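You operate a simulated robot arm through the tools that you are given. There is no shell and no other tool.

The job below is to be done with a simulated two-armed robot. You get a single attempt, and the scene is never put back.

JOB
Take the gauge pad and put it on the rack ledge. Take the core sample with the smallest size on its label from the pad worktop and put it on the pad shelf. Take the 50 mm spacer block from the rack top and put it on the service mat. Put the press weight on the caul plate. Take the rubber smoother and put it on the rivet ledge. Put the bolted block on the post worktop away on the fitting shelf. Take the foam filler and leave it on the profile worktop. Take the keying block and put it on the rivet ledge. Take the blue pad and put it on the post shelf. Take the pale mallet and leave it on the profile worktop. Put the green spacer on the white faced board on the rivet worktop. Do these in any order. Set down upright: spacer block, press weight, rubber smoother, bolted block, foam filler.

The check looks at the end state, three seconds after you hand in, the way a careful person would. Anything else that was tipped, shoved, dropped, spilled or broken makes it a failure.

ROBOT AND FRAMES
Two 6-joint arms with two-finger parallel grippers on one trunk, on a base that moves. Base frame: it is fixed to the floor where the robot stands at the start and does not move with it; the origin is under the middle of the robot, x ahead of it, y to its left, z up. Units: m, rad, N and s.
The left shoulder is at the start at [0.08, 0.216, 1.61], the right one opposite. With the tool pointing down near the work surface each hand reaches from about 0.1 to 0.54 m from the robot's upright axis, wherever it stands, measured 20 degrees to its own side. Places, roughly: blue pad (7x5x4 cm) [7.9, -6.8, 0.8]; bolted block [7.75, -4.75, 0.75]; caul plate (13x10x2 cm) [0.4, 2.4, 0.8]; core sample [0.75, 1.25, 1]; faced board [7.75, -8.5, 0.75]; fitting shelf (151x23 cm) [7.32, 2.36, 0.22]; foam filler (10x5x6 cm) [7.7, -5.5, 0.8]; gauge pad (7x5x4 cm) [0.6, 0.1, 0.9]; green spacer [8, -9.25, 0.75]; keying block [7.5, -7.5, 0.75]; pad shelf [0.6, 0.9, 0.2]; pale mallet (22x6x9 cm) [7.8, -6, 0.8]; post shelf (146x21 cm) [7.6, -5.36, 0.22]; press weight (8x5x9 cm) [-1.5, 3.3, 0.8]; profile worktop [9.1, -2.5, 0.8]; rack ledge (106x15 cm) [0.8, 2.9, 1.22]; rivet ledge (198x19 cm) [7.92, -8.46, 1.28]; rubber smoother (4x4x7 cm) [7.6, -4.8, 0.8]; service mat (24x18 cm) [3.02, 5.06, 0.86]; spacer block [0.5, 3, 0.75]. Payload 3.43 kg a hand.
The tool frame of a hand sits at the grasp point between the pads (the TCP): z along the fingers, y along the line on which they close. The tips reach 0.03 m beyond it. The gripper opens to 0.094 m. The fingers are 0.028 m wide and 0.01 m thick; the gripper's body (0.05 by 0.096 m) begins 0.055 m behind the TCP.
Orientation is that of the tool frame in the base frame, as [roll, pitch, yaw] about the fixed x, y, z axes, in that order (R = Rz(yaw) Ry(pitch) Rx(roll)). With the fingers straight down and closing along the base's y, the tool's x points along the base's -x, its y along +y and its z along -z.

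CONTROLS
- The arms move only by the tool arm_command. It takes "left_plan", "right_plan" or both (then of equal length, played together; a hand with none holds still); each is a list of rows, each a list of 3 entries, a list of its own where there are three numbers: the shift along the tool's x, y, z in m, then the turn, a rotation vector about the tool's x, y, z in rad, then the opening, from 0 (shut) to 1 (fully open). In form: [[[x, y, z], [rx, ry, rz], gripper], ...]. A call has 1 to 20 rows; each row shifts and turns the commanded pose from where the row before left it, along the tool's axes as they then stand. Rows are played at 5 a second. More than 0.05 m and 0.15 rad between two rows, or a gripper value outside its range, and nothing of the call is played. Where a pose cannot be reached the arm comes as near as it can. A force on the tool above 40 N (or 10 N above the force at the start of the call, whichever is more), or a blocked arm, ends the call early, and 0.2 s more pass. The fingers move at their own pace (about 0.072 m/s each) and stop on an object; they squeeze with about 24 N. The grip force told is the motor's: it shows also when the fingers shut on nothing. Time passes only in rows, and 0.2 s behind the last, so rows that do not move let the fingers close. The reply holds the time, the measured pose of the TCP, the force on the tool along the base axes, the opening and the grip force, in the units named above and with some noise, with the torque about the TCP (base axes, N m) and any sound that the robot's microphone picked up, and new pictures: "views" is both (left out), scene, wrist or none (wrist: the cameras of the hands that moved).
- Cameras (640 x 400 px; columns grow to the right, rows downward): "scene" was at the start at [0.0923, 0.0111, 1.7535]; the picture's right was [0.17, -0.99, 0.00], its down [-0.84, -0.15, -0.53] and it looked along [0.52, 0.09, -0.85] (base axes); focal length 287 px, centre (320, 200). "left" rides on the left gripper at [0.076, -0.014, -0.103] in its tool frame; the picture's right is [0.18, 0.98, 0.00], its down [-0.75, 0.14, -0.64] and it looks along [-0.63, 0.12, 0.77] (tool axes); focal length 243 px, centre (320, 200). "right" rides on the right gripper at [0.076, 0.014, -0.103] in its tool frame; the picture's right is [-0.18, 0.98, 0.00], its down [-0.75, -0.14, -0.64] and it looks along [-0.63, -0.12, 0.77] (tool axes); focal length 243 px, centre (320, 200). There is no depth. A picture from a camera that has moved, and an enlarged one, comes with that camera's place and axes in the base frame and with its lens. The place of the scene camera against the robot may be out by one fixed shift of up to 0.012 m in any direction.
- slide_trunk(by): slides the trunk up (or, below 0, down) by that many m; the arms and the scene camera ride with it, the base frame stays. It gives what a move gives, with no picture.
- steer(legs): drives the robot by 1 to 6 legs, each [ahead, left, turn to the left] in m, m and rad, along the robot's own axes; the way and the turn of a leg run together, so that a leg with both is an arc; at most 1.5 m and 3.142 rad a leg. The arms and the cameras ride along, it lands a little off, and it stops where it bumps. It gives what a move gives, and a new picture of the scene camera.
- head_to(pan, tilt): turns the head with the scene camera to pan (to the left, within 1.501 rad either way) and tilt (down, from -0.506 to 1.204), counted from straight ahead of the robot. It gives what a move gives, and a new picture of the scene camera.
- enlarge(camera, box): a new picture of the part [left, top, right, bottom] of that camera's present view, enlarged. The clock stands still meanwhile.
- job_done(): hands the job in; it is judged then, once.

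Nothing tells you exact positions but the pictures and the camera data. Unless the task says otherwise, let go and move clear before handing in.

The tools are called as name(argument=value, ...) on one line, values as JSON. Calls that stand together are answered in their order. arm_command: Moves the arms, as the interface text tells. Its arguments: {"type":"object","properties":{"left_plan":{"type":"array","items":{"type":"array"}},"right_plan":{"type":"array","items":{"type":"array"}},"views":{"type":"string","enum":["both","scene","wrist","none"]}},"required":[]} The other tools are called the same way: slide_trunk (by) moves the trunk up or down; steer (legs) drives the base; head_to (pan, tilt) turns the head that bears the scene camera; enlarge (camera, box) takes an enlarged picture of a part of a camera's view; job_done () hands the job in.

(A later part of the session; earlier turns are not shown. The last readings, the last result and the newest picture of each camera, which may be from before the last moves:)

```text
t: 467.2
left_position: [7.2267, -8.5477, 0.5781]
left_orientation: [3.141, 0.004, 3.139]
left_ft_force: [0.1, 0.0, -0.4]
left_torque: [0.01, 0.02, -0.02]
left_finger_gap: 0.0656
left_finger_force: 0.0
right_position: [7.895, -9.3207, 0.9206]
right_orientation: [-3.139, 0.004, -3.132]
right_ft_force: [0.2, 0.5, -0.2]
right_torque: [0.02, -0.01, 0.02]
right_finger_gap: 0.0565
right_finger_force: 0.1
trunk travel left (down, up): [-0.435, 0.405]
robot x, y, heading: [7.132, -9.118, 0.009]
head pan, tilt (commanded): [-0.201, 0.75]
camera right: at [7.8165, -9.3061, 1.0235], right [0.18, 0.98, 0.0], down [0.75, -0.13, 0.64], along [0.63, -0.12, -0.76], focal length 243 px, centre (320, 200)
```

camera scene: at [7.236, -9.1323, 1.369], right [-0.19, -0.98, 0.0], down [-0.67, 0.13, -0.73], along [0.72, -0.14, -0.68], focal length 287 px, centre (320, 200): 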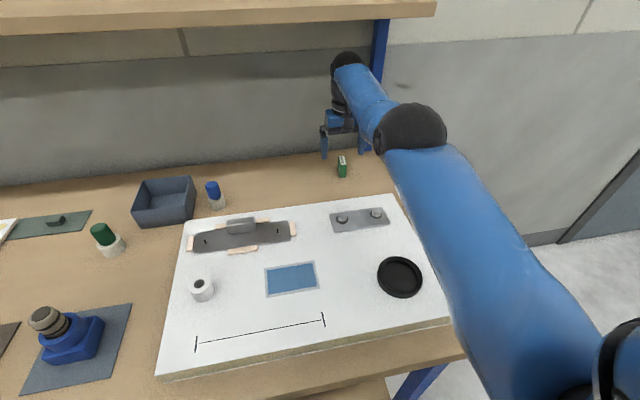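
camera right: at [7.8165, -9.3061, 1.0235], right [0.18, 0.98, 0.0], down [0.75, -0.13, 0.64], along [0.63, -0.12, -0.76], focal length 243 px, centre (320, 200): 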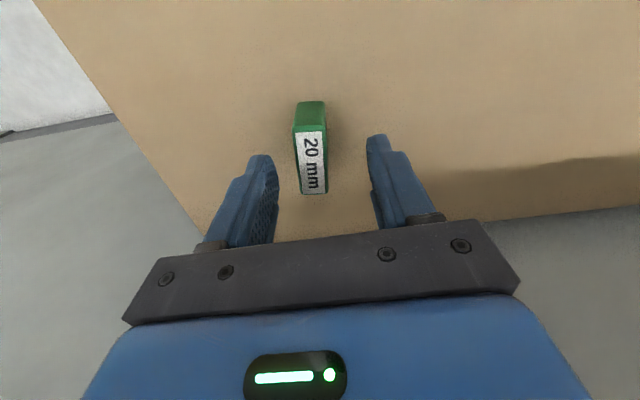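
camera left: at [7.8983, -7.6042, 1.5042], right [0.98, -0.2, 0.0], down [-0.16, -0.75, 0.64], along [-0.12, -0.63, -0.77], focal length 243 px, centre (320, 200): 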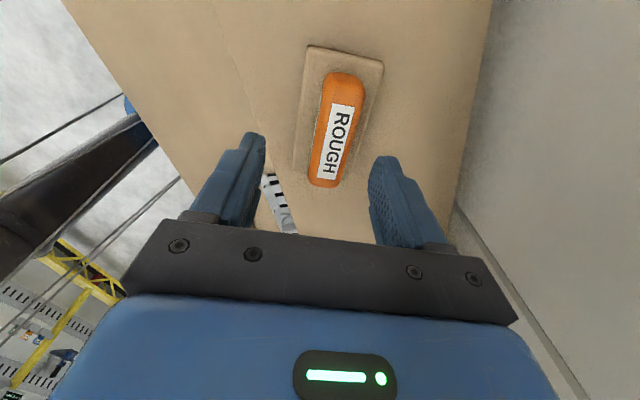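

arm_command(right_plan=[[[0, -0.005, 0.015], [0, 0, 0], 0.6], [[0, 0, 0.013], [0, 0, 0], 0.6], [[0, 0, 0.008], [0, 0, 0], 0.6], [[0, 0, 0], [0, 0, 0], 0.6], [[0, 0, 0], [0, 0, 0], 0.1], [[0, 0, 0], [0, 0, 0], 0.1], [[0, 0, 0], [0, 0, 0], 0.1], [[0, 0, 0], [0, 0, 0], 0.1]], views="wrist")

```text
t: 469.0
left_position: [7.2255, -8.5471, 0.578]
left_orientation: [3.141, 0.003, 3.141]
left_ft_force: [0.2, -0.4, 0.6]
left_torque: [0.0, 0.01, 0.0]
left_finger_gap: 0.066
left_finger_force: 0.1
right_position: [7.8938, -9.3251, 0.8837]
right_orientation: [-3.138, 0.001, -3.133]
right_ft_force: [-0.2, 0.6, -0.7]
right_torque: [0.01, 0.0, -0.01]
right_finger_gap: 0.0235
right_finger_force: 24.0
trunk travel left (down, up): [-0.435, 0.405]
robot x, y, heading: [7.1306, -9.1166, 0.008]
head pan, tilt (commanded): [-0.201, 0.75]
camera right: at [7.8166, -9.3104, 0.9869], right [0.18, 0.98, 0.0], down [0.75, -0.13, 0.64], along [0.63, -0.12, -0.76], focal length 243 px, centre (320, 200)
```

right: 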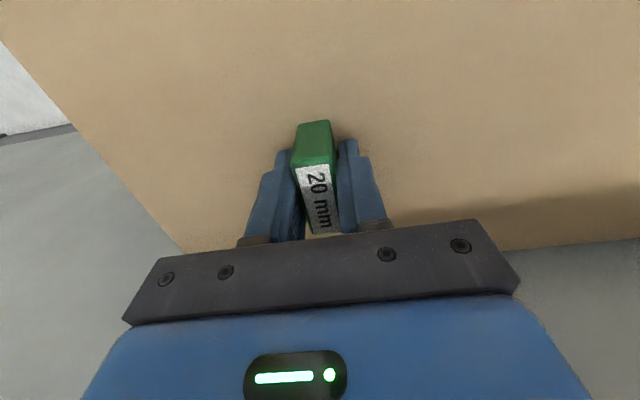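

arm_command(right_plan=[[[0, 0, -0.006], [0, 0, 0], 0.1], [[0, 0, -0.012], [0, 0, 0], 0.1], [[0, 0, -0.02], [0, 0, 0], 0.1], [[0, 0, -0.02], [0, 0, 0], 0.1], [[0, 0, 0], [0, 0, 0], 0.1]], views="wrist")

steer(legs=[[-0.16, 0.0, 0.0]])

slide_trunk(by=0.1)

steer(legs=[[-0.3, 0.0, 0.0], [0.0, 0.88, 0.0]])

```text
t: 470.2
left_position: [7.2274, -8.5482, 0.5786]
left_orientation: [3.138, 0.003, 3.14]
left_ft_force: [0.1, -0.2, 0.0]
left_torque: [0.03, -0.01, 0.0]
left_finger_gap: 0.0657
left_finger_force: 0.1
right_position: [7.8942, -9.3241, 0.9411]
right_orientation: [-3.138, 0.003, -3.131]
right_ft_force: [-0.2, -0.2, 0.2]
right_torque: [0.03, 0.01, 0.01]
right_finger_gap: 0.0235
right_finger_force: 23.6
trunk travel left (down, up): [-0.435, 0.405]
robot x, y, heading: [7.1273, -9.1168, 0.009]
head pan, tilt (commanded): [-0.201, 0.75]
camera right: at [7.8163, -9.3089, 1.0438], right [0.18, 0.98, 0.0], down [0.75, -0.13, 0.64], along [0.63, -0.12, -0.76], focal length 243 px, centre (320, 200)
```

right: 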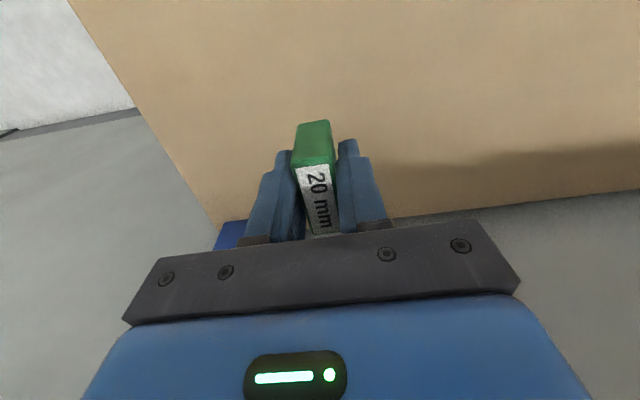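

```text
t: 471.6
left_position: [7.0655, -8.5493, 0.5784]
left_orientation: [3.137, 0.003, -3.14]
left_ft_force: [0.9, 0.2, -0.7]
left_torque: [-0.01, -0.02, 0.0]
left_finger_gap: 0.0656
left_finger_force: 0.0
right_position: [7.7362, -9.3217, 0.9414]
right_orientation: [-3.139, 0.003, -3.128]
right_ft_force: [-0.1, -0.6, -0.5]
right_torque: [0.01, 0.01, -0.01]
right_finger_gap: 0.0236
right_finger_force: 23.6
trunk travel left (down, up): [-0.435, 0.405]
robot x, y, heading: [6.9692, -9.1166, 0.011]
head pan, tilt (commanded): [-0.201, 0.75]
camera scene: at [7.0788, -9.1334, 1.3687], right [-0.19, -0.98, 0.0], down [-0.67, 0.13, -0.73], along [0.72, -0.14, -0.68], focal length 287 px, centre (320, 200)
```

scene: 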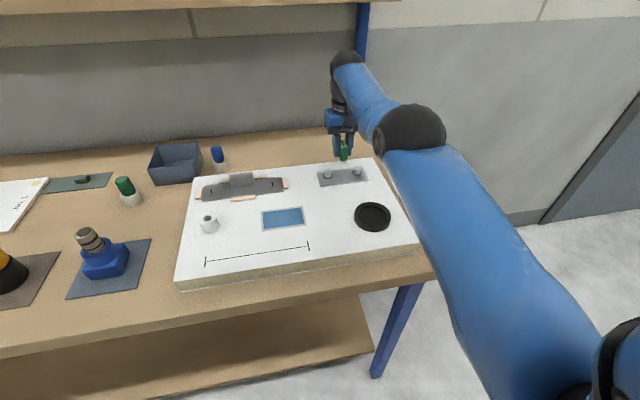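

```text
t: 473.0
left_position: [7.0659, -8.5482, 0.6775]
left_orientation: [3.139, 0.004, -3.14]
left_ft_force: [0.2, 0.9, -0.2]
left_torque: [-0.02, 0.04, 0.02]
left_finger_gap: 0.0659
left_finger_force: 0.0
right_position: [7.7337, -9.3219, 1.0413]
right_orientation: [-3.136, 0.004, -3.128]
right_ft_force: [0.0, -0.6, -1.5]
right_torque: [0.02, 0.03, 0.04]
right_finger_gap: 0.0233
right_finger_force: 24.1
trunk travel left (down, up): [-0.535, 0.305]
robot x, y, heading: [6.9747, -9.1177, 0.008]
head pan, tilt (commanded): [-0.201, 0.75]
```

```text
t: 479.2
left_position: [6.7443, -7.6998, 0.6781]
left_orientation: [3.138, 0.004, -3.129]
left_ft_force: [-0.5, -0.2, 0.0]
left_torque: [0.0, -0.03, -0.01]
left_finger_gap: 0.0659
left_finger_force: 0.1
right_position: [7.4224, -8.4654, 1.0402]
right_orientation: [-3.138, 0.004, -3.119]
right_ft_force: [0.1, -0.2, -1.4]
right_torque: [-0.01, -0.01, -0.02]
right_finger_gap: 0.0237
right_finger_force: 24.2
trunk travel left (down, up): [-0.535, 0.305]
robot x, y, heading: [6.655, -8.2682, 0.023]
head pan, tilt (commanded): [-0.201, 0.75]
camera scene: at [6.7635, -8.2841, 1.4688], right [-0.18, -0.98, 0.0], down [-0.67, 0.12, -0.73], along [0.72, -0.13, -0.68], focal length 287 px, centre (320, 200)
```

scene: 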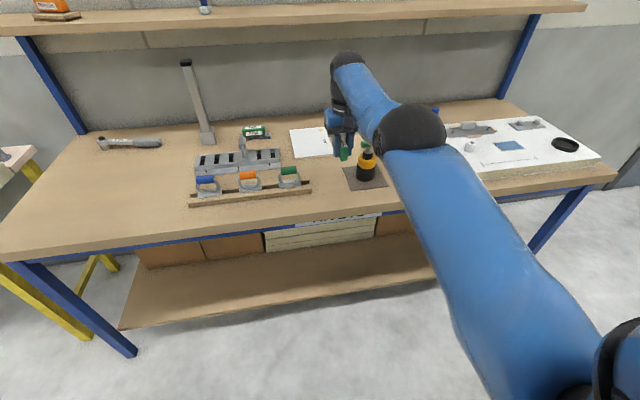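

steer(legs=[[0.0, 0.055, -0.023], [0.335, 0.0, 0.0]])

slide_trunk(by=-0.09)

enlarge(camera="right", box=[0, 0, 640, 400])

```text
t: 481.9
left_position: [7.095, -7.6481, 0.6782]
left_orientation: [3.141, 0.005, 3.131]
left_ft_force: [0.1, -0.3, 1.0]
left_torque: [0.02, 0.0, 0.01]
left_finger_gap: 0.0658
left_finger_force: 0.0
right_position: [7.754, -8.4301, 1.0426]
right_orientation: [-3.137, 0.003, 3.138]
right_ft_force: [-0.7, 0.4, -1.0]
right_torque: [0.0, -0.01, -0.04]
right_finger_gap: 0.0237
right_finger_force: 24.5
trunk travel left (down, up): [-0.535, 0.305]
robot x, y, heading: [6.9936, -8.2101, -0.004]
head pan, tilt (commanded): [-0.201, 0.75]
camera scene: at [7.0996, -8.2325, 1.469], right [-0.2, -0.98, 0.0], down [-0.67, 0.14, -0.73], along [0.72, -0.15, -0.68], focal length 287 px, centre (320, 200)
```

scene: 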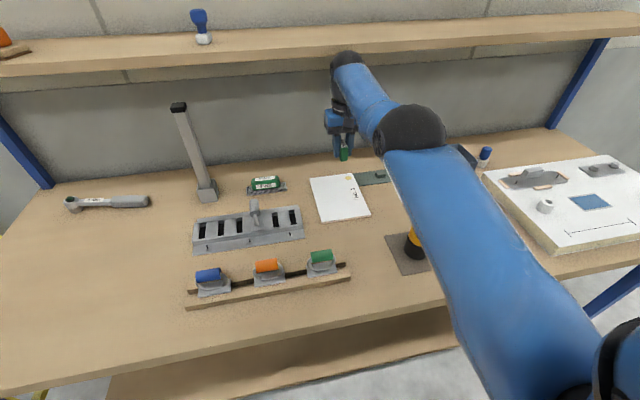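

```text
t: 483.2
left_position: [7.0963, -7.6478, 0.5885]
left_orientation: [3.139, 0.003, 3.13]
left_ft_force: [-1.0, 0.2, 0.2]
left_torque: [0.02, -0.02, 0.02]
left_finger_gap: 0.0657
left_finger_force: 0.0
right_position: [7.7568, -8.4301, 0.951]
right_orientation: [-3.137, 0.004, 3.138]
right_ft_force: [-0.4, -1.1, 0.0]
right_torque: [-0.05, -0.02, 0.02]
right_finger_gap: 0.0236
right_finger_force: 23.7
trunk travel left (down, up): [-0.445, 0.395]
robot x, y, heading: [6.9962, -8.2119, -0.01]
head pan, tilt (commanded): [-0.201, 0.75]
```

```text
1.00 times, centred on (320, 200) of right (not enlarged: the box is as wide or as high as the picture)
camera zoom: at [7.6777, -8.4151, 1.0538], right [0.19, 0.98, 0.0], down [0.75, -0.14, 0.64], along [0.63, -0.12, -0.76], focal length 243 px, centre (320, 200)
```

zoom: 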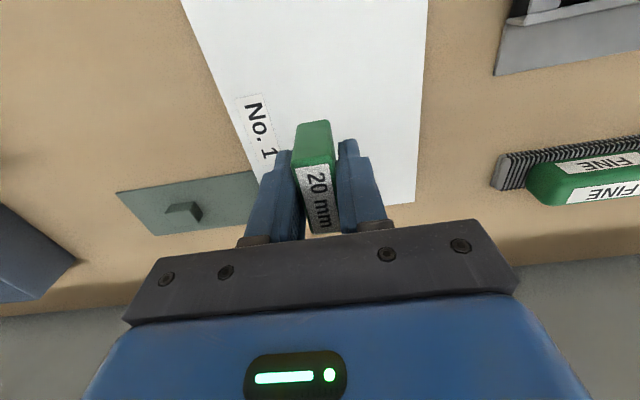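

arm_command(right_plan=[[[0, 0.006, 0.02], [0, 0, 0], 0.1], [[0, 0, 0.02], [0, 0, 0], 0.1], [[0, 0, 0.008], [0, 0, 0], 0.1], [[0, 0, 0], [0, 0, 0], 0.1]], views="none")

arm_command(right_plan=[[[0, 0, 0.003], [0, 0, 0], 0.1], [[0, 0, 0.003], [0, 0, 0], 0.1], [[0, 0, 0], [0, 0, 0], 0.1]], views="wrist")

```text
t: 484.2
left_position: [7.0954, -7.648, 0.5877]
left_orientation: [3.141, 0.004, 3.13]
left_ft_force: [0.4, -0.1, -0.2]
left_torque: [0.0, -0.01, -0.01]
left_finger_gap: 0.0661
left_finger_force: 0.0
right_position: [7.7562, -8.4265, 0.9032]
right_orientation: [-3.139, 0.004, 3.14]
right_ft_force: [-0.4, -0.9, 0.4]
right_torque: [0.01, -0.03, 0.0]
right_finger_gap: 0.0236
right_finger_force: 24.1
trunk travel left (down, up): [-0.445, 0.395]
robot x, y, heading: [6.9926, -8.2144, -0.008]
head pan, tilt (commanded): [-0.201, 0.75]
```

```text
t: 485.0
left_position: [7.0949, -7.6476, 0.5884]
left_orientation: [3.141, 0.004, 3.129]
left_ft_force: [-0.1, -0.2, -0.4]
left_torque: [-0.01, 0.01, -0.01]
left_finger_gap: 0.0658
left_finger_force: 0.1
right_position: [7.7557, -8.4263, 0.898]
right_orientation: [-3.14, 0.002, 3.139]
right_ft_force: [0.0, -0.3, -1.0]
right_torque: [0.04, 0.0, 0.01]
right_finger_gap: 0.0235
right_finger_force: 24.2
trunk travel left (down, up): [-0.445, 0.395]
robot x, y, heading: [6.9957, -8.2133, -0.01]
head pan, tilt (commanded): [-0.201, 0.75]
camera right: at [7.6782, -8.4096, 1.0], right [0.19, 0.98, 0.0], down [0.75, -0.14, 0.64], along [0.63, -0.12, -0.76], focal length 243 px, centre (320, 200)
```

right: 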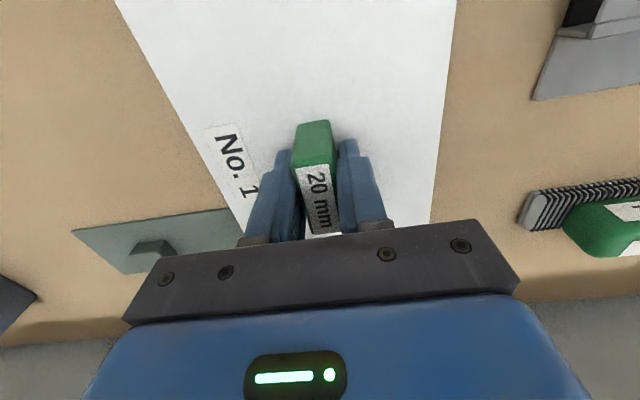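

arm_command(right_plan=[[[0, 0, 0.003], [0, 0, 0], 0.1], [[0, 0, 0], [0, 0, 0], 0.1]], views="none")

arm_command(right_plan=[[[0, 0, 0.003], [0, 0, 0], 0.1], [[0, 0, 0], [0, 0, 0], 0.1]], views="none")

arm_command(right_plan=[[[0, 0, 0.002], [0, 0, 0], 0.1], [[0, 0, 0], [0, 0, 0], 0.1]], views="none")

```text
t: 485.6
left_position: [7.0947, -7.6474, 0.5882]
left_orientation: [3.141, 0.005, 3.13]
left_ft_force: [-0.1, -0.8, -0.3]
left_torque: [-0.01, -0.01, 0.02]
left_finger_gap: 0.0657
left_finger_force: 0.0
right_position: [7.755, -8.4248, 0.8973]
right_orientation: [-3.137, 0.005, 3.139]
right_ft_force: [0.7, -0.1, 8.2]
right_torque: [0.03, -0.27, -0.01]
right_finger_gap: 0.0235
right_finger_force: 24.5
trunk travel left (down, up): [-0.445, 0.395]
robot x, y, heading: [6.9965, -8.2143, -0.005]
head pan, tilt (commanded): [-0.201, 0.75]
```

```text
t: 486.2
left_position: [7.0948, -7.6475, 0.5882]
left_orientation: [3.14, 0.007, 3.13]
left_ft_force: [0.1, 0.1, 0.0]
left_torque: [0.0, -0.01, -0.03]
left_finger_gap: 0.0655
left_finger_force: 0.1
right_position: [7.7543, -8.4254, 0.8951]
right_orientation: [-3.138, 0.012, 3.14]
right_ft_force: [3.4, -1.4, 23.4]
right_torque: [0.0, -0.25, -0.01]
right_finger_gap: 0.0237
right_finger_force: 24.4
trunk travel left (down, up): [-0.445, 0.395]
robot x, y, heading: [6.9917, -8.2141, -0.007]
head pan, tilt (commanded): [-0.201, 0.75]
```

```text
t: 486.8
left_position: [7.0942, -7.6474, 0.5877]
left_orientation: [3.141, 0.008, 3.131]
left_ft_force: [0.6, -0.4, -0.3]
left_torque: [0.02, -0.01, 0.0]
left_finger_gap: 0.0661
left_finger_force: 0.0
right_position: [7.7536, -8.4246, 0.8934]
right_orientation: [-3.139, 0.009, 3.138]
right_ft_force: [1.8, -5.3, 25.8]
right_torque: [0.0, -0.01, 0.0]
right_finger_gap: 0.0236
right_finger_force: 23.7
trunk travel left (down, up): [-0.445, 0.395]
robot x, y, heading: [6.9922, -8.2123, -0.006]
head pan, tilt (commanded): [-0.201, 0.75]
```

arm_command(right_plan=[[[0, 0, -0.004], [0, 0, 0], 0.35], [[0, 0, 0], [0, 0, 0], 0.5], [[0, 0, 0], [0, 0, 0], 0.6], [[0, 0, -0.015], [0, 0, 0], 0.6], [[0, 0, -0.02], [0, 0, 0], 0.6], [[0, 0, -0.02], [0, 0, 0], 0.6], [[0, 0, -0.01], [0, 0, 0], 0.6], [[0, 0, 0], [0, 0, 0], 0.6]], views="wrist")

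```text
t: 488.6
left_position: [7.0967, -7.6481, 0.5884]
left_orientation: [3.141, 0.003, 3.129]
left_ft_force: [0.7, -0.5, -1.3]
left_torque: [0.0, -0.01, 0.03]
left_finger_gap: 0.0657
left_finger_force: 0.1
right_position: [7.7536, -8.4268, 0.9586]
right_orientation: [-3.137, 0.004, 3.14]
right_ft_force: [0.6, 0.6, 0.8]
right_torque: [0.04, -0.01, -0.01]
right_finger_gap: 0.0564
right_finger_force: 0.1
trunk travel left (down, up): [-0.445, 0.395]
robot x, y, heading: [6.9915, -8.2191, -0.005]
head pan, tilt (commanded): [-0.201, 0.75]
camera right: at [7.6766, -8.4099, 1.0618], right [0.19, 0.98, 0.0], down [0.75, -0.14, 0.64], along [0.63, -0.12, -0.76], focal length 243 px, centre (320, 200)
```

right: 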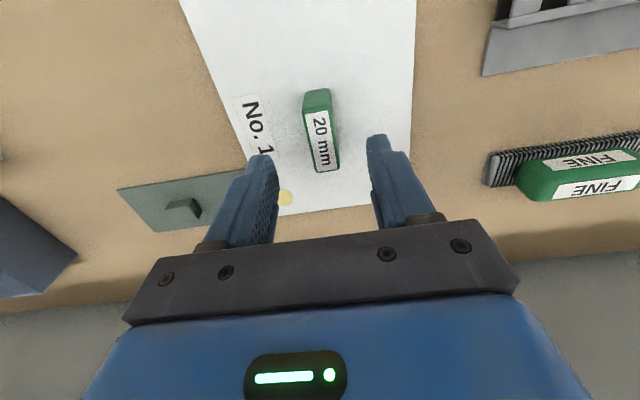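

The green spacer stands on the white board. I raise, back away, and fold the right arm in safely (pitching the hand to avoid a straight elbow).

slide_trunk(by=0.1)

steer(legs=[[-0.45, 0.0, 0.005]])

slide_trunk(by=0.295)

arm_command(right_plan=[[[0.03, 0, 0], [0, -0.15, 0], 0.8], [[0.0297, 0, -0.0045], [0, -0.15, 0], 0.8], [[0.0287, 0, -0.0089], [0, -0.15, 0], 0.8], [[0.027, 0, -0.013], [0, -0.15, 0], 0.8], [[0.0248, 0, -0.0169], [0, -0.15, 0], 0.8], [[0.0387, 0, 0.005], [0, 0, 0], 0.8], [[0.0387, 0, 0.005], [0, 0, 0], 0.8], [[0.0387, 0, 0.005], [0, 0, 0], 0.8], [[0.0387, 0, 0.005], [0, 0, 0], 0.8], [[0.0387, 0, 0.005], [0, 0, 0], 0.8], [[0.0204, 0, 0.022], [0, 0.15, 0], 0.8], [[0.0169, 0, 0.0248], [0, 0.15, 0], 0.8], [[0.013, 0, 0.027], [0, 0.15, 0], 0.8], [[0.0089, 0, 0.0287], [0, 0.15, 0], 0.8], [[0.0045, 0, 0.0297], [0, 0.15, 0], 0.8], [[0, 0, 0.03], [0, 0, 0], 0.8], [[0, 0, 0], [0, 0, 0], 0.8]], views="none")

```text
t: 489.9
left_position: [7.0958, -7.6477, 0.6877]
left_orientation: [3.139, 0.004, 3.129]
left_ft_force: [-1.1, 0.1, -0.2]
left_torque: [-0.01, -0.01, 0.02]
left_finger_gap: 0.0658
left_finger_force: 0.1
right_position: [7.7541, -8.4247, 1.0588]
right_orientation: [-3.137, 0.004, 3.141]
right_ft_force: [0.4, -0.6, -0.3]
right_torque: [0.03, 0.0, 0.01]
right_finger_gap: 0.0565
right_finger_force: 0.1
trunk travel left (down, up): [-0.545, 0.295]
robot x, y, heading: [6.9973, -8.2123, -0.003]
head pan, tilt (commanded): [-0.201, 0.75]
```

```text
t: 492.6
left_position: [6.6457, -7.6465, 0.6881]
left_orientation: [3.141, 0.004, 3.137]
left_ft_force: [0.6, 0.3, -0.6]
left_torque: [0.01, -0.02, 0.02]
left_finger_gap: 0.0661
left_finger_force: 0.1
right_position: [7.3097, -8.4204, 1.0584]
right_orientation: [-3.139, 0.0, -3.136]
right_ft_force: [-0.2, 0.0, -0.5]
right_torque: [0.0, 0.0, 0.01]
right_finger_gap: 0.0564
right_finger_force: 0.0
trunk travel left (down, up): [-0.545, 0.295]
robot x, y, heading: [6.5447, -8.213, 0.001]
head pan, tilt (commanded): [-0.201, 0.75]
camera scene: at [6.6549, -8.2311, 1.4787], right [-0.2, -0.98, 0.0], down [-0.67, 0.13, -0.73], along [0.72, -0.14, -0.68], focal length 287 px, centre (320, 200)
```

scene: 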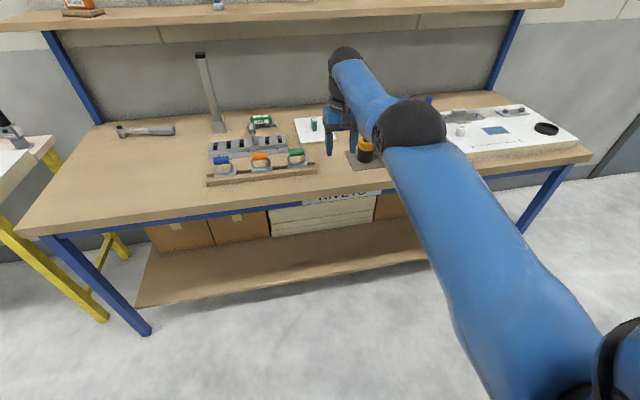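

```text
t: 495.6
left_position: [6.6457, -7.646, 0.9819]
left_orientation: [3.14, 0.005, 3.137]
left_ft_force: [0.1, 0.1, -0.1]
left_torque: [0.01, 0.03, 0.03]
left_finger_gap: 0.0659
left_finger_force: 0.1
right_position: [7.3077, -8.419, 1.3539]
right_orientation: [-3.137, 0.002, -3.135]
right_ft_force: [-0.2, -0.3, 0.1]
right_torque: [0.0, -0.01, -0.01]
right_finger_gap: 0.0565
right_finger_force: 0.0
trunk travel left (down, up): [-0.84, 0.0]
robot x, y, heading: [6.5496, -8.2111, 0.007]
head pan, tilt (commanded): [-0.201, 0.75]
```

```text
t: 499.2
left_position: [6.6454, -7.6464, 0.9826]
left_orientation: [3.139, 0.004, 3.136]
left_ft_force: [-0.3, -0.9, 0.2]
left_torque: [-0.04, 0.01, -0.01]
left_finger_gap: 0.0659
left_finger_force: 0.1
right_position: [7.1921, -8.422, 1.1793]
right_orientation: [-3.138, -0.517, -3.14]
right_ft_force: [-0.1, 0.0, -0.2]
right_torque: [-0.01, 0.01, 0.01]
right_finger_gap: 0.0754
right_finger_force: 0.1
right hand out of reach, approached as far as the arm can: row 1, 2, 3, 4, 5, 6, 7, 8, 9, 10, 11, 12, 13, 14, 15, 16
trunk travel left (down, up): [-0.84, 0.0]
robot x, y, heading: [6.5496, -8.2106, -0.002]
head pan, tilt (commanded): [-0.201, 0.75]
```

The right arm followed another way and now has its fingers tipped back; I understand the reach boundary better now. I straighten it by rotating about the wrist, then retract below the limit line.

arm_command(right_plan=[[[-0.0244, 0, -0.0064], [0, -0.13, 0], 0.8], [[-0.0251, 0, -0.0032], [0, -0.13, 0], 0.8], [[-0.0253, 0, 0.0], [0, -0.13, 0], 0.8], [[-0.025, 0, 0.0033], [0, -0.127, 0], 0.8], [[0, 0, 0], [0, 0, 0], 0.8]], views="none")

```text
t: 500.4
left_position: [6.645, -7.6462, 0.9831]
left_orientation: [3.139, 0.004, 3.137]
left_ft_force: [0.9, 0.2, 0.5]
left_torque: [-0.01, 0.0, 0.01]
left_finger_gap: 0.0659
left_finger_force: 0.0
right_position: [7.2946, -8.4193, 1.1517]
right_orientation: [-3.138, 0.005, -3.134]
right_ft_force: [0.3, -0.3, -0.6]
right_torque: [0.0, 0.01, 0.0]
right_finger_gap: 0.0752
right_finger_force: 0.0
right hand out of reach, approached as far as the arm can: row 3
trunk travel left (down, up): [-0.84, 0.0]
robot x, y, heading: [6.5487, -8.2136, 0.0]
head pan, tilt (commanded): [-0.201, 0.75]
```

arm_command(right_plan=[[[0.025, 0.0058, 0.025], [0, 0, 0], 0.8], [[0.0333, 0.0058, 0.019], [0, 0, 0], 0.8], [[0.0333, 0.0058, 0.019], [0, 0, 0], 0.8], [[0.0333, 0.0058, 0.019], [0, 0, 0], 0.8], [[0.0333, 0.0058, 0.019], [0, 0, 0], 0.8], [[0.0333, 0.0058, 0.019], [0, 0, 0], 0.8], [[0.0333, 0.0058, 0.019], [0, 0, 0], 0.8], [[0.0333, 0.0058, 0.012], [0, 0, 0], 0.8], [[0, 0, 0], [0, 0, 0], 0.8]], left_plan=[[[-0.03, -0.03, 0], [0, 0, 0], 0.8], [[-0.03, -0.03, 0], [0, 0, 0], 0.8], [[-0.03, -0.03, 0], [0, 0, 0], 0.8], [[-0.03, -0.03, 0], [0, 0, 0], 0.8], [[-0.03, -0.03, 0], [0, 0, 0], 0.8], [[-0.03, -0.03, 0], [0, 0, 0], 0.8], [[-0.03, -0.03, 0], [0, 0, 0], 0.8], [[-0.03, -0.03, 0], [0, 0, 0], 0.8], [[0, 0, 0], [0, 0, 0], 0.8]], views="none")

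```text
t: 502.4
left_position: [6.8802, -7.8888, 0.9827]
left_orientation: [3.139, 0.003, 3.136]
left_ft_force: [-0.1, 0.2, 0.3]
left_torque: [-0.02, -0.02, 0.01]
left_finger_gap: 0.0753
left_finger_force: 0.0
right_position: [7.1951, -8.3672, 0.9278]
right_orientation: [-3.138, 0.003, -3.137]
right_ft_force: [0.5, 0.4, 0.5]
right_torque: [0.0, 0.0, 0.03]
right_finger_gap: 0.0753
right_finger_force: 0.0
right hand out of reach, approached as far as the arm can: row 1, 2, 3, 4, 5, 6, 7, 8
trunk travel left (down, up): [-0.84, 0.0]
robot x, y, heading: [6.5455, -8.2106, 0.003]
head pan, tilt (commanded): [-0.201, 0.75]
```

The right elbow straightened too. I use the escape that worked: pitch the fingers forward about the wrist while rising, then move up and in.

arm_command(right_plan=[[[-0.0294, 0, -0.0222], [0, -0.15, 0], 0.8], [[-0.0325, 0, -0.022], [0, -0.15, 0], 0.8], [[-0.0354, 0, -0.0213], [0, -0.15, 0], 0.8], [[-0.0382, 0, -0.0202], [0, -0.15, 0], 0.8], [[-0.0408, 0, -0.0187], [0, -0.15, 0], 0.8], [[-0.043, 0, -0.0169], [0, -0.15, 0], 0.8], [[-0.0451, 0, -0.0147], [0, -0.15, 0], 0.8], [[-0.0467, 0, -0.0122], [0, -0.15, 0], 0.8], [[-0.0189, 0, -0.0342], [0, 0, 0], 0.8], [[-0.0189, 0, -0.0342], [0, 0, 0], 0.8], [[-0.0189, 0, -0.0342], [0, 0, 0], 0.8], [[-0.0189, 0, -0.0342], [0, 0, 0], 0.8], [[-0.0189, 0, -0.0342], [0, 0, 0], 0.8], [[-0.0189, 0, -0.0342], [0, 0, 0], 0.8], [[0, 0, 0], [0, 0, 0], 0.8]], views="scene")

```text
t: 505.6
left_position: [6.8802, -7.8878, 0.9829]
left_orientation: [-3.141, 0.003, 3.138]
left_ft_force: [-0.5, -0.2, 0.5]
left_torque: [0.02, 0.02, 0.02]
left_finger_gap: 0.0752
left_finger_force: 0.1
right_position: [7.4813, -8.3374, 1.2962]
right_orientation: [-3.13, 1.205, -3.127]
right_ft_force: [0.0, -0.8, 0.8]
right_torque: [0.02, -0.02, 0.04]
right_finger_gap: 0.0753
right_finger_force: 0.0
right hand out of reach, approached as far as the arm can: row 1, 2, 3, 4, 5, 6, 7, 8, 9, 10, 11, 12, 13, 14
trunk travel left (down, up): [-0.84, 0.0]
robot x, y, heading: [6.5481, -8.2156, -0.0]
head pan, tilt (commanded): [-0.201, 0.75]
camera scene: at [6.6539, -8.231, 1.7738], right [-0.2, -0.98, 0.0], down [-0.67, 0.13, -0.73], along [0.72, -0.14, -0.68], focal length 287 px, centre (320, 200)
```

scene: 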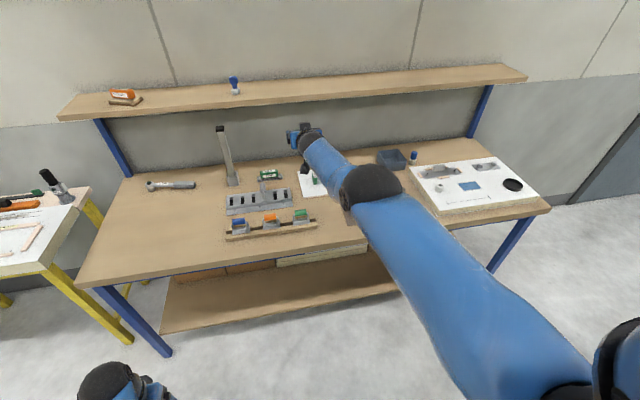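

arm_command(right_plan=[[[-0.0189, 0, -0.0342], [0, 0, 0], 0.8], [[-0.0189, 0, -0.0342], [0, 0, 0], 0.8], [[-0.0189, 0, -0.0342], [0, 0, 0], 0.8], [[-0.0189, 0, -0.0342], [0, 0, 0], 0.8], [[-0.0189, 0, -0.0342], [0, 0, 0], 0.8], [[-0.0189, 0, -0.0342], [0, 0, 0], 0.8], [[-0.0189, 0, -0.0342], [0, 0, 0], 0.8], [[0, 0, 0], [0, 0, 0], 0.8]], views="none")

```text
t: 507.4
left_position: [6.8812, -7.8888, 0.9832]
left_orientation: [3.139, 0.003, 3.136]
left_ft_force: [-0.3, -0.2, 0.3]
left_torque: [-0.01, -0.01, -0.01]
left_finger_gap: 0.075
left_finger_force: 0.1
right_position: [7.4878, -8.3087, 1.4974]
right_orientation: [-3.131, 1.205, -3.127]
right_ft_force: [1.5, -0.1, 0.2]
right_torque: [0.01, -0.01, -0.02]
right_finger_gap: 0.0753
right_finger_force: 0.1
right hand out of reach, approached as far as the arm can: row 1, 2, 3, 4, 5, 6, 7
trunk travel left (down, up): [-0.84, 0.0]
robot x, y, heading: [6.543, -8.2185, -0.0]
head pan, tilt (commanded): [-0.201, 0.75]
```

arm_command(right_plan=[[[0.0171, -0.007, -0.0363], [0, 0, 0], 0.8], [[0.0171, -0.007, -0.0363], [0, 0, 0], 0.8], [[0.0171, -0.007, -0.0363], [0, 0, 0], 0.8], [[0.0171, -0.007, -0.0363], [0, 0, 0], 0.8], [[0.0171, -0.007, -0.0363], [0, 0, 0], 0.8], [[0, 0, 0], [0, 0, 0], 0.8]], views="none")

```text
t: 508.8
left_position: [6.8808, -7.8876, 0.9827]
left_orientation: [3.139, 0.004, 3.136]
left_ft_force: [0.7, 0.2, 0.1]
left_torque: [-0.03, -0.01, 0.02]
left_finger_gap: 0.0751
left_finger_force: 0.0
right_position: [7.4871, -8.3091, 1.4973]
right_orientation: [-3.131, 1.204, -3.128]
right_ft_force: [-0.2, 0.3, -0.3]
right_torque: [-0.04, -0.05, -0.02]
right_finger_gap: 0.0753
right_finger_force: 0.0
right hand out of reach, approached as far as the arm can: row 1, 2, 3, 4, 5
trunk travel left (down, up): [-0.84, 0.0]
robot x, y, heading: [6.5486, -8.2132, 0.007]
head pan, tilt (commanded): [-0.201, 0.75]
```

arm_command(right_plan=[[[0.0259, -0.0386, -0.0051], [0, 0, 0], 0.8], [[0.0259, -0.0386, -0.0051], [0, 0, 0], 0.8], [[0.0259, -0.0386, -0.0051], [0, 0, 0], 0.8], [[0.0259, -0.0386, -0.0051], [0, 0, 0], 0.8], [[0.0259, -0.0386, -0.0051], [0, 0, 0], 0.8], [[0.0259, -0.0386, -0.0051], [0, 0, 0], 0.8], [[0.0259, -0.0386, -0.0051], [0, 0, 0], 0.8], [[0.0259, -0.0386, -0.0051], [0, 0, 0], 0.8], [[0.0259, -0.0386, -0.0051], [0, 0, 0], 0.8], [[0.0259, -0.0386, -0.0051], [0, 0, 0], 0.8], [[0.0259, -0.0386, -0.0051], [0, 0, 0], 0.8], [[0.0259, -0.0386, -0.0051], [0, 0, 0], 0.8], [[0.0259, -0.0386, -0.0051], [0, 0, 0], 0.8], [[0, 0, 0], [0, 0, 0], 0.8]], views="scene")

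```text
t: 511.8
left_position: [6.8794, -7.8869, 0.9837]
left_orientation: [3.138, 0.005, 3.136]
left_ft_force: [0.5, 0.3, -0.3]
left_torque: [0.0, 0.05, -0.01]
left_finger_gap: 0.0751
left_finger_force: 0.0
right_position: [7.3599, -8.7961, 1.2307]
right_orientation: [-3.13, 1.204, -3.127]
right_ft_force: [0.3, -0.3, 0.3]
right_torque: [0.01, -0.01, 0.02]
right_finger_gap: 0.0754
right_finger_force: 0.1
right hand out of reach, approached as far as the arm can: row 1, 2, 3, 4, 5, 6, 7, 10, 11, 12, 13
trunk travel left (down, up): [-0.84, 0.0]
robot x, y, heading: [6.5454, -8.2132, 0.003]
head pan, tilt (commanded): [-0.201, 0.75]
camera scene: at [6.6533, -8.232, 1.7739], right [-0.2, -0.98, 0.0], down [-0.67, 0.14, -0.73], along [0.72, -0.14, -0.68], focal length 287 px, centre (320, 200)
```

scene: 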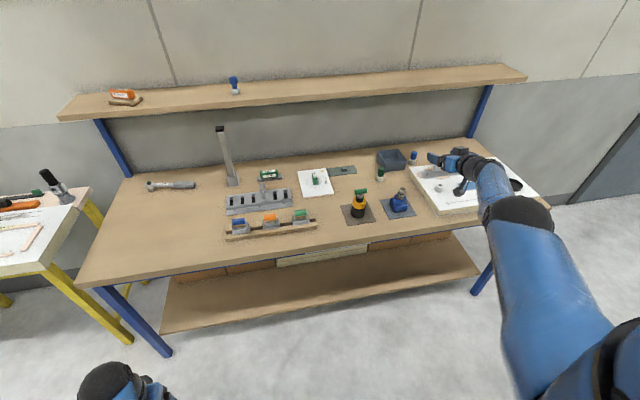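

arm_command(right_plan=[[[-0.0209, 0.025, -0.0294], [0, 0, 0], 0.8], [[-0.0209, 0.025, -0.0294], [0, 0, 0], 0.8], [[-0.0209, 0.025, -0.0294], [0, 0, 0], 0.8], [[-0.0209, 0.025, -0.0294], [0, 0, 0], 0.8], [[-0.0209, 0.025, -0.0294], [0, 0, 0], 0.8], [[-0.0209, 0.025, -0.0294], [0, 0, 0], 0.8], [[0, 0, 0], [0, 0, 0], 0.8]], views="none")

```text
t: 513.4
left_position: [6.8797, -7.8873, 0.9826]
left_orientation: [3.138, 0.004, 3.136]
left_ft_force: [0.0, 0.4, -0.6]
left_torque: [-0.01, -0.01, 0.02]
left_finger_gap: 0.0751
left_finger_force: 0.1
right_position: [7.4153, -8.7531, 1.3763]
right_orientation: [-3.133, 1.206, -3.128]
right_ft_force: [-0.4, 0.3, -0.6]
right_torque: [-0.01, 0.0, 0.03]
right_finger_gap: 0.0755
right_finger_force: 0.0
right hand out of reach, approached as far as the arm can: row 1, 2, 3, 4, 5, 6
trunk travel left (down, up): [-0.84, 0.0]
robot x, y, heading: [6.5466, -8.2145, -0.003]
head pan, tilt (commanded): [-0.201, 0.75]
```

arm_command(right_plan=[[[-0.0056, 0.0181, -0.0383], [0, 0, 0], 0.8], [[-0.0056, 0.0181, -0.0383], [0, 0, 0], 0.8], [[-0.0056, 0.0181, -0.0383], [0, 0, 0], 0.8], [[-0.0056, 0.0181, -0.0383], [0, 0, 0], 0.8], [[-0.0056, 0.0181, -0.0383], [0, 0, 0], 0.8], [[0, 0, 0], [0, 0, 0], 0.8]], views="none")

```text
t: 514.8
left_position: [6.88, -7.8863, 0.9824]
left_orientation: [3.14, 0.004, 3.138]
left_ft_force: [0.1, -0.6, 1.0]
left_torque: [-0.01, -0.03, 0.0]
left_finger_gap: 0.0752
left_finger_force: 0.1
right_position: [7.4168, -8.7563, 1.4615]
right_orientation: [-3.132, 1.204, -3.128]
right_ft_force: [0.5, -0.2, 0.0]
right_torque: [0.03, -0.03, -0.01]
right_finger_gap: 0.0751
right_finger_force: 0.0
right hand out of reach, approached as far as the arm can: row 1, 2, 3, 4, 5
trunk travel left (down, up): [-0.84, 0.0]
robot x, y, heading: [6.5463, -8.215, 0.001]
head pan, tilt (commanded): [-0.201, 0.75]
```

arm_command(right_plan=[[[0.0497, -0.0023, -0.0024], [0, 0, 0], 0.8], [[0.0497, -0.0023, -0.0024], [0, 0, 0], 0.8], [[0.0497, -0.0023, -0.0024], [0, 0, 0], 0.8], [[0.0497, -0.0023, -0.0024], [0, 0, 0], 0.8], [[0.0497, -0.0023, -0.0024], [0, 0, 0], 0.8], [[0.0497, -0.0023, -0.0024], [0, 0, 0], 0.8], [[0.0497, -0.0023, -0.0024], [0, 0, 0], 0.8], [[0.0497, -0.0023, -0.0024], [0, 0, 0], 0.8], [[0.0497, -0.0023, -0.0024], [0, 0, 0], 0.8], [[0.0497, -0.0023, -0.0024], [0, 0, 0], 0.8], [[0, 0, 0], [0, 0, 0], 0.8]], views="none")

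arm_command(right_plan=[[[-0.0374, 0, -0.0142], [0, 0, 0], 0.8], [[-0.0374, 0, -0.0142], [0, 0, 0], 0.8], [[-0.0374, 0, -0.0142], [0, 0, 0], 0.8], [[-0.0374, 0, -0.0142], [0, 0, 0], 0.8], [[-0.0374, 0, -0.0142], [0, 0, 0], 0.8], [[-0.0374, 0, -0.0142], [0, 0, 0], 0.8], [[0, 0, 0], [0, 0, 0], 0.8]], views="none")

```text
t: 517.2
left_position: [6.8811, -7.8877, 0.9828]
left_orientation: [3.141, 0.005, 3.136]
left_ft_force: [-0.4, 0.5, 0.0]
left_torque: [-0.01, -0.01, 0.02]
left_finger_gap: 0.0751
left_finger_force: 0.0
right_position: [7.2219, -8.794, 1.0203]
right_orientation: [-3.131, 1.204, -3.127]
right_ft_force: [0.2, -0.2, -0.2]
right_torque: [0.0, 0.02, 0.02]
right_finger_gap: 0.075
right_finger_force: 0.1
right hand out of reach, approached as far as the arm can: row 1, 2, 3, 4, 7, 8, 9, 10
trunk travel left (down, up): [-0.84, 0.0]
robot x, y, heading: [6.5485, -8.2161, 0.001]
head pan, tilt (commanded): [-0.201, 0.75]
```

```text
t: 518.8
left_position: [6.8815, -7.8891, 0.9825]
left_orientation: [3.137, 0.004, 3.136]
left_ft_force: [-0.5, -0.2, 0.3]
left_torque: [0.01, -0.02, -0.01]
left_finger_gap: 0.0754
left_finger_force: 0.1
right_position: [7.2242, -8.7924, 1.265]
right_orientation: [-3.133, 1.204, -3.13]
right_ft_force: [0.0, 0.3, 0.4]
right_torque: [-0.01, -0.02, 0.0]
right_finger_gap: 0.0752
right_finger_force: 0.0
trunk travel left (down, up): [-0.84, 0.0]
robot x, y, heading: [6.5469, -8.2149, 0.007]
head pan, tilt (commanded): [-0.201, 0.75]
```

That worked. I fold the right arm to the compact tool-down pose.

arm_command(right_plan=[[[0.0038, 0.0346, -0.0222], [0, 0, 0], 0.8], [[0.0038, 0.0346, -0.0222], [0, 0, 0], 0.8], [[0.0038, 0.0346, -0.0222], [0, 0, 0], 0.8], [[0.0038, 0.0346, -0.0222], [0, 0, 0], 0.8], [[0.0038, 0.0346, -0.0222], [0, 0, 0], 0.8], [[0.0038, 0.0346, -0.0222], [0, 0, 0], 0.8], [[0.0038, 0.0346, -0.0222], [0, 0, 0], 0.8], [[0.0038, 0.0346, -0.0222], [0, 0, 0], 0.8], [[0.0427, 0.02, 0.0003], [0, 0, 0], 0.8], [[0.0427, 0.02, 0.0003], [0, 0, 0], 0.8], [[0.0427, 0.02, 0.0003], [0, 0, 0], 0.8], [[0.0233, 0, 0.0089], [0, 0.15, 0], 0.8], [[0.0218, 0, 0.0123], [0, 0.15, 0], 0.8], [[0.0197, 0, 0.0154], [0, 0.15, 0], 0.8], [[0.0172, 0, 0.0182], [0, 0.15, 0], 0.8], [[0.0142, 0, 0.0205], [0, 0.15, 0], 0.8], [[0.011, 0, 0.0224], [0, 0.15, 0], 0.8], [[0.0075, 0, 0.0238], [0, 0.15, 0], 0.8], [[0.0039, 0, 0.0247], [0, 0.15, 0], 0.8], [[0, 0, 0], [0, 0, 0], 0.8]], views="none")

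head_to(pan=0.3, tilt=0.65)

```text
t: 523.0
left_position: [6.8801, -7.8879, 0.9826]
left_orientation: [3.138, 0.004, 3.136]
left_ft_force: [0.4, 0.5, 0.1]
left_torque: [0.0, 0.0, -0.01]
left_finger_gap: 0.0751
left_finger_force: 0.1
right_position: [7.0019, -8.457, 0.976]
right_orientation: [-3.14, 0.005, -3.136]
right_ft_force: [-0.2, -0.2, 0.5]
right_torque: [0.01, -0.01, 0.0]
right_finger_gap: 0.0751
right_finger_force: 0.1
trunk travel left (down, up): [-0.84, 0.0]
robot x, y, heading: [6.5455, -8.2118, 0.002]
head pan, tilt (commanded): [-0.201, 0.75]
```

```text
t: 523.9
left_position: [6.8805, -7.8864, 0.9828]
left_orientation: [3.141, 0.006, 3.136]
left_ft_force: [0.1, -0.1, 0.1]
left_torque: [0.0, 0.0, 0.01]
left_finger_gap: 0.0754
left_finger_force: 0.1
right_position: [7.0008, -8.4568, 0.977]
right_orientation: [-3.137, 0.006, -3.135]
right_ft_force: [-0.5, 0.2, 0.2]
right_torque: [-0.03, 0.03, -0.01]
right_finger_gap: 0.0752
right_finger_force: 0.1
trunk travel left (down, up): [-0.84, 0.0]
robot x, y, heading: [6.5478, -8.2131, 0.002]
head pan, tilt (commanded): [0.3, 0.649]
camera scene: at [6.6552, -8.1889, 1.7824], right [0.3, -0.95, 0.0], down [-0.58, -0.18, -0.8], along [0.76, 0.24, -0.6], focal length 287 px, centre (320, 200)
```

scene: 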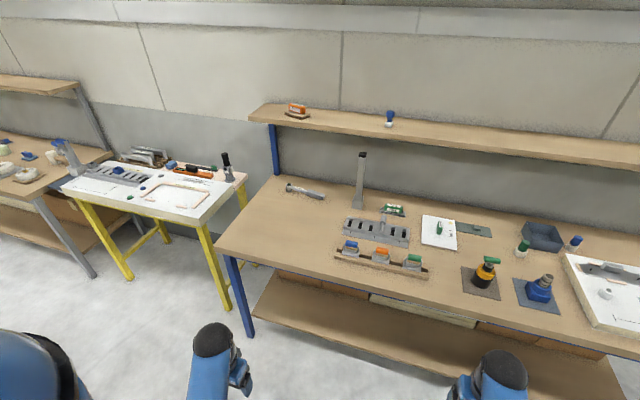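

Both arms are back to normal and all placed items look right. Next is the blue pad on the white table; I set the right hand out to the side and start extending the left.

arm_command(left_plan=[[[-0.0267, -0.0126, -0.0037], [0, 0, 0], 0.8], [[-0.0267, -0.0126, -0.0037], [0, 0, 0], 0.8], [[-0.0267, -0.0126, -0.0037], [0, 0, 0], 0.8], [[-0.0267, -0.0126, -0.0037], [0, 0, 0], 0.8], [[-0.0267, -0.0126, -0.0037], [0, 0, 0], 0.8], [[-0.0267, -0.0126, -0.0037], [0, 0, 0], 0.8], [[-0.0267, -0.0126, -0.0037], [0, 0, 0], 0.8], [[-0.0267, -0.0126, -0.0037], [0, 0, 0], 0.8], [[-0.0267, -0.0126, -0.0037], [0, 0, 0], 0.8], [[-0.0267, -0.0126, -0.0037], [0, 0, 0], 0.8], [[0, 0, 0], [0, 0, 0], 0.8]], right_plan=[[[0.033, -0.0285, 0], [0, 0, 0], 0.8], [[0.033, -0.0285, 0], [0, 0, 0], 0.8], [[0.033, -0.0285, 0], [0, 0, 0], 0.8], [[0.033, -0.0285, 0], [0, 0, 0], 0.8], [[0.033, -0.0285, 0], [0, 0, 0], 0.8], [[0.033, -0.0285, 0], [0, 0, 0], 0.8], [[0.033, -0.0285, 0], [0, 0, 0], 0.8], [[0.033, -0.0285, 0], [0, 0, 0], 0.8], [[0.033, -0.0285, 0], [0, 0, 0], 0.8], [[0.033, -0.0285, 0], [0, 0, 0], 0.8], [[0, 0, 0], [0, 0, 0], 0.8]], views="none")

steer(legs=[[0.0, 1.22, 0.0]])

head_to(pan=0.0, tilt=0.7)

```text
t: 526.3
left_position: [7.1479, -8.0164, 1.0219]
left_orientation: [3.14, 0.006, 3.136]
left_ft_force: [0.2, -0.9, -0.9]
left_torque: [0.02, 0.02, 0.02]
left_finger_gap: 0.0752
left_finger_force: 0.1
right_position: [6.6736, -8.7404, 0.9758]
right_orientation: [-3.138, 0.005, -3.135]
right_ft_force: [0.1, 0.5, -0.7]
right_torque: [-0.03, -0.03, 0.01]
right_finger_gap: 0.0754
right_finger_force: 0.0
trunk travel left (down, up): [-0.84, 0.0]
robot x, y, heading: [6.5508, -8.2147, -0.003]
head pan, tilt (commanded): [0.3, 0.649]
```

```text
t: 532.4
left_position: [7.1498, -6.8154, 1.0221]
left_orientation: [3.139, 0.004, 3.131]
left_ft_force: [0.1, 0.3, -0.7]
left_torque: [0.0, -0.01, 0.0]
left_finger_gap: 0.0751
left_finger_force: 0.0
right_position: [6.6725, -7.5396, 0.9763]
right_orientation: [-3.14, 0.004, 3.139]
right_ft_force: [-0.8, -0.6, -0.1]
right_torque: [0.01, -0.01, 0.0]
right_finger_gap: 0.0752
right_finger_force: 0.0
trunk travel left (down, up): [-0.84, 0.0]
robot x, y, heading: [6.5463, -7.0061, -0.005]
head pan, tilt (commanded): [0.3, 0.649]
camera scene: at [6.6563, -6.9872, 1.7824], right [0.29, -0.96, 0.0], down [-0.58, -0.18, -0.8], along [0.76, 0.23, -0.6], focal length 287 px, centre (320, 200)
```

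scene: 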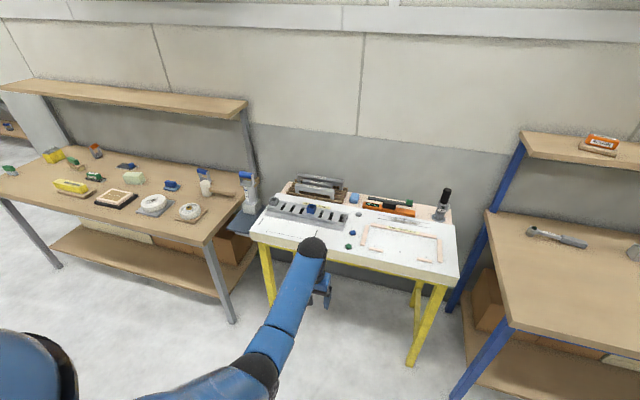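

```text
t: 533.2
left_position: [7.1505, -6.8139, 1.021]
left_orientation: [3.139, 0.003, 3.131]
left_ft_force: [-0.2, 0.8, -0.1]
left_torque: [-0.02, -0.02, 0.0]
left_finger_gap: 0.0753
left_finger_force: 0.0
right_position: [6.6715, -7.5396, 0.978]
right_orientation: [-3.137, 0.006, 3.142]
right_ft_force: [0.7, 0.4, 0.8]
right_torque: [-0.03, 0.04, -0.03]
right_finger_gap: 0.0754
right_finger_force: 0.0
trunk travel left (down, up): [-0.84, 0.0]
robot x, y, heading: [6.5525, -7.0093, -0.002]
head pan, tilt (commanded): [0.0, 0.7]
camera scene: at [6.6583, -7.0113, 1.7781], right [0.0, -1.0, 0.0], down [-0.64, 0.0, -0.76], along [0.76, 0.0, -0.64], focal length 287 px, centre (320, 200)
```

scene: 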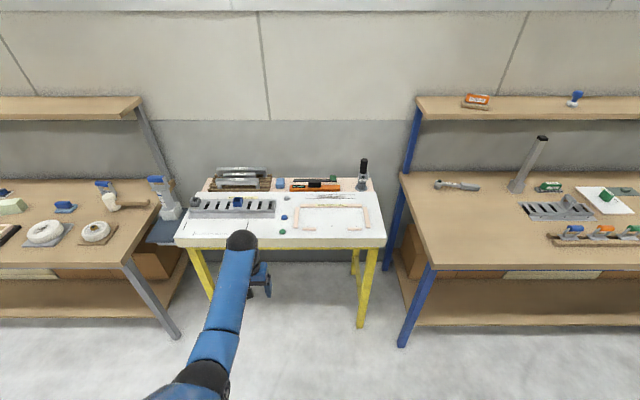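

enlarge(camera="scene", box=[190, 150, 390, 275])

```text
3.20 times, centred on (290, 212) of scene
camera zoom: at [6.6583, -7.0113, 1.7781], right [0.0, -1.0, 0.0], down [-0.64, 0.0, -0.76], along [0.76, 0.0, -0.64], focal length 919 px, centre (416, 160)
```

zoom: 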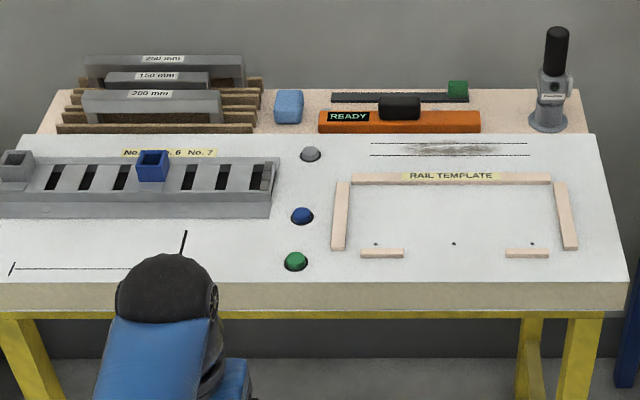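

arm_command(left_plan=[[[-0.02, 0, -0.0333], [0, 0, 0], 0.8], [[-0.02, 0, -0.0333], [0, 0, 0], 0.8], [[-0.02, 0, -0.0333], [0, 0, 0], 0.8], [[-0.0167, 0, -0.0333], [0, 0, 0], 0.8], [[-0.0167, 0, -0.0333], [0, 0, 0], 0.8], [[-0.0167, 0, -0.0333], [0, 0, 0], 0.8], [[-0.015, 0, -0.025], [0, 0, 0], 0.8], [[-0.015, 0, -0.025], [0, 0, 0], 0.8], [[0, 0, 0], [0, 0, 0], 0.8]], views="none")

slide_trunk(by=-0.3)

steer(legs=[[0.5, 0.015, 0.0]])

enlarge(camera="left", box=[0, 0, 640, 400])

```text
t: 535.2
left_position: [7.2906, -6.8144, 1.2714]
left_orientation: [3.139, 0.004, 3.131]
left_ft_force: [0.2, -0.1, -0.2]
left_torque: [-0.01, -0.01, 0.02]
left_finger_gap: 0.0753
left_finger_force: 0.0
right_position: [6.673, -7.5387, 0.9772]
right_orientation: [-3.137, 0.004, 3.14]
right_ft_force: [-0.5, -0.3, 0.6]
right_torque: [0.02, -0.03, 0.01]
right_finger_gap: 0.0749
right_finger_force: 0.1
trunk travel left (down, up): [-0.84, 0.0]
robot x, y, heading: [6.546, -7.0088, 0.001]
head pan, tilt (commanded): [0.0, 0.7]
```

```text
t: 538.2
left_position: [7.2893, -6.815, 0.972]
left_orientation: [3.14, 0.005, 3.131]
left_ft_force: [0.1, 0.8, -0.5]
left_torque: [-0.02, 0.0, -0.02]
left_finger_gap: 0.0752
left_finger_force: 0.1
right_position: [6.6714, -7.5387, 0.6771]
right_orientation: [-3.138, 0.005, 3.14]
right_ft_force: [-0.5, 0.4, 0.5]
right_torque: [0.04, 0.01, 0.0]
right_finger_gap: 0.0753
right_finger_force: 0.0
trunk travel left (down, up): [-0.54, 0.3]
robot x, y, heading: [6.5478, -7.0083, -0.003]
head pan, tilt (commanded): [0.0, 0.7]
```

```text
t: 541.2
left_position: [7.7877, -6.7879, 0.9726]
left_orientation: [3.139, 0.005, -3.139]
left_ft_force: [0.4, -0.5, -0.2]
left_torque: [0.04, -0.02, -0.02]
left_finger_gap: 0.0754
left_finger_force: 0.1
right_position: [7.1801, -7.5216, 0.6787]
right_orientation: [-3.137, 0.006, -3.13]
right_ft_force: [-0.2, 0.6, -0.5]
right_torque: [0.01, -0.02, -0.01]
right_finger_gap: 0.0753
right_finger_force: 0.0
trunk travel left (down, up): [-0.54, 0.3]
robot x, y, heading: [7.0501, -6.9948, 0.009]
head pan, tilt (commanded): [0.0, 0.7]
camera scene: at [7.1588, -6.9934, 1.4782], right [0.01, -1.0, 0.0], down [-0.64, -0.01, -0.77], along [0.77, 0.01, -0.64], focal length 287 px, centre (320, 200)
```

scene: 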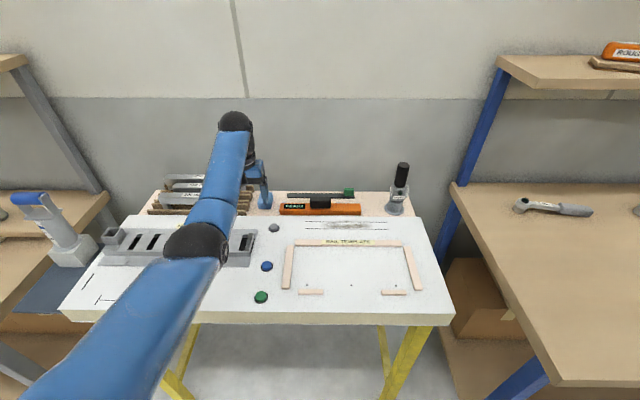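

```text
1.00 times, centred on (320, 200) of left (not enlarged: the box is as wide or as high as the picture)
camera zoom: at [7.711, -6.8018, 1.0744], right [-0.19, 0.98, 0.0], down [0.75, 0.14, 0.65], along [0.63, 0.12, -0.76], focal length 243 px, centre (320, 200)
```

zoom: 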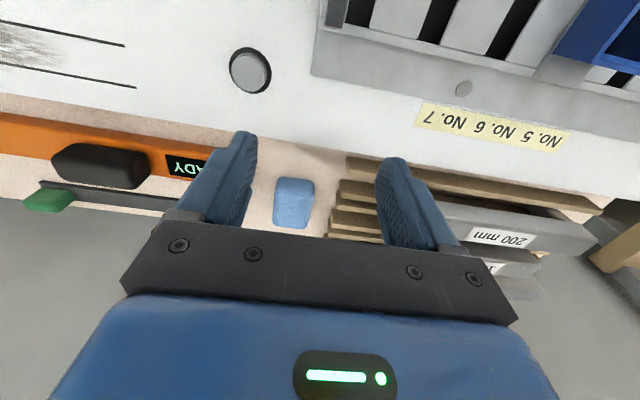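

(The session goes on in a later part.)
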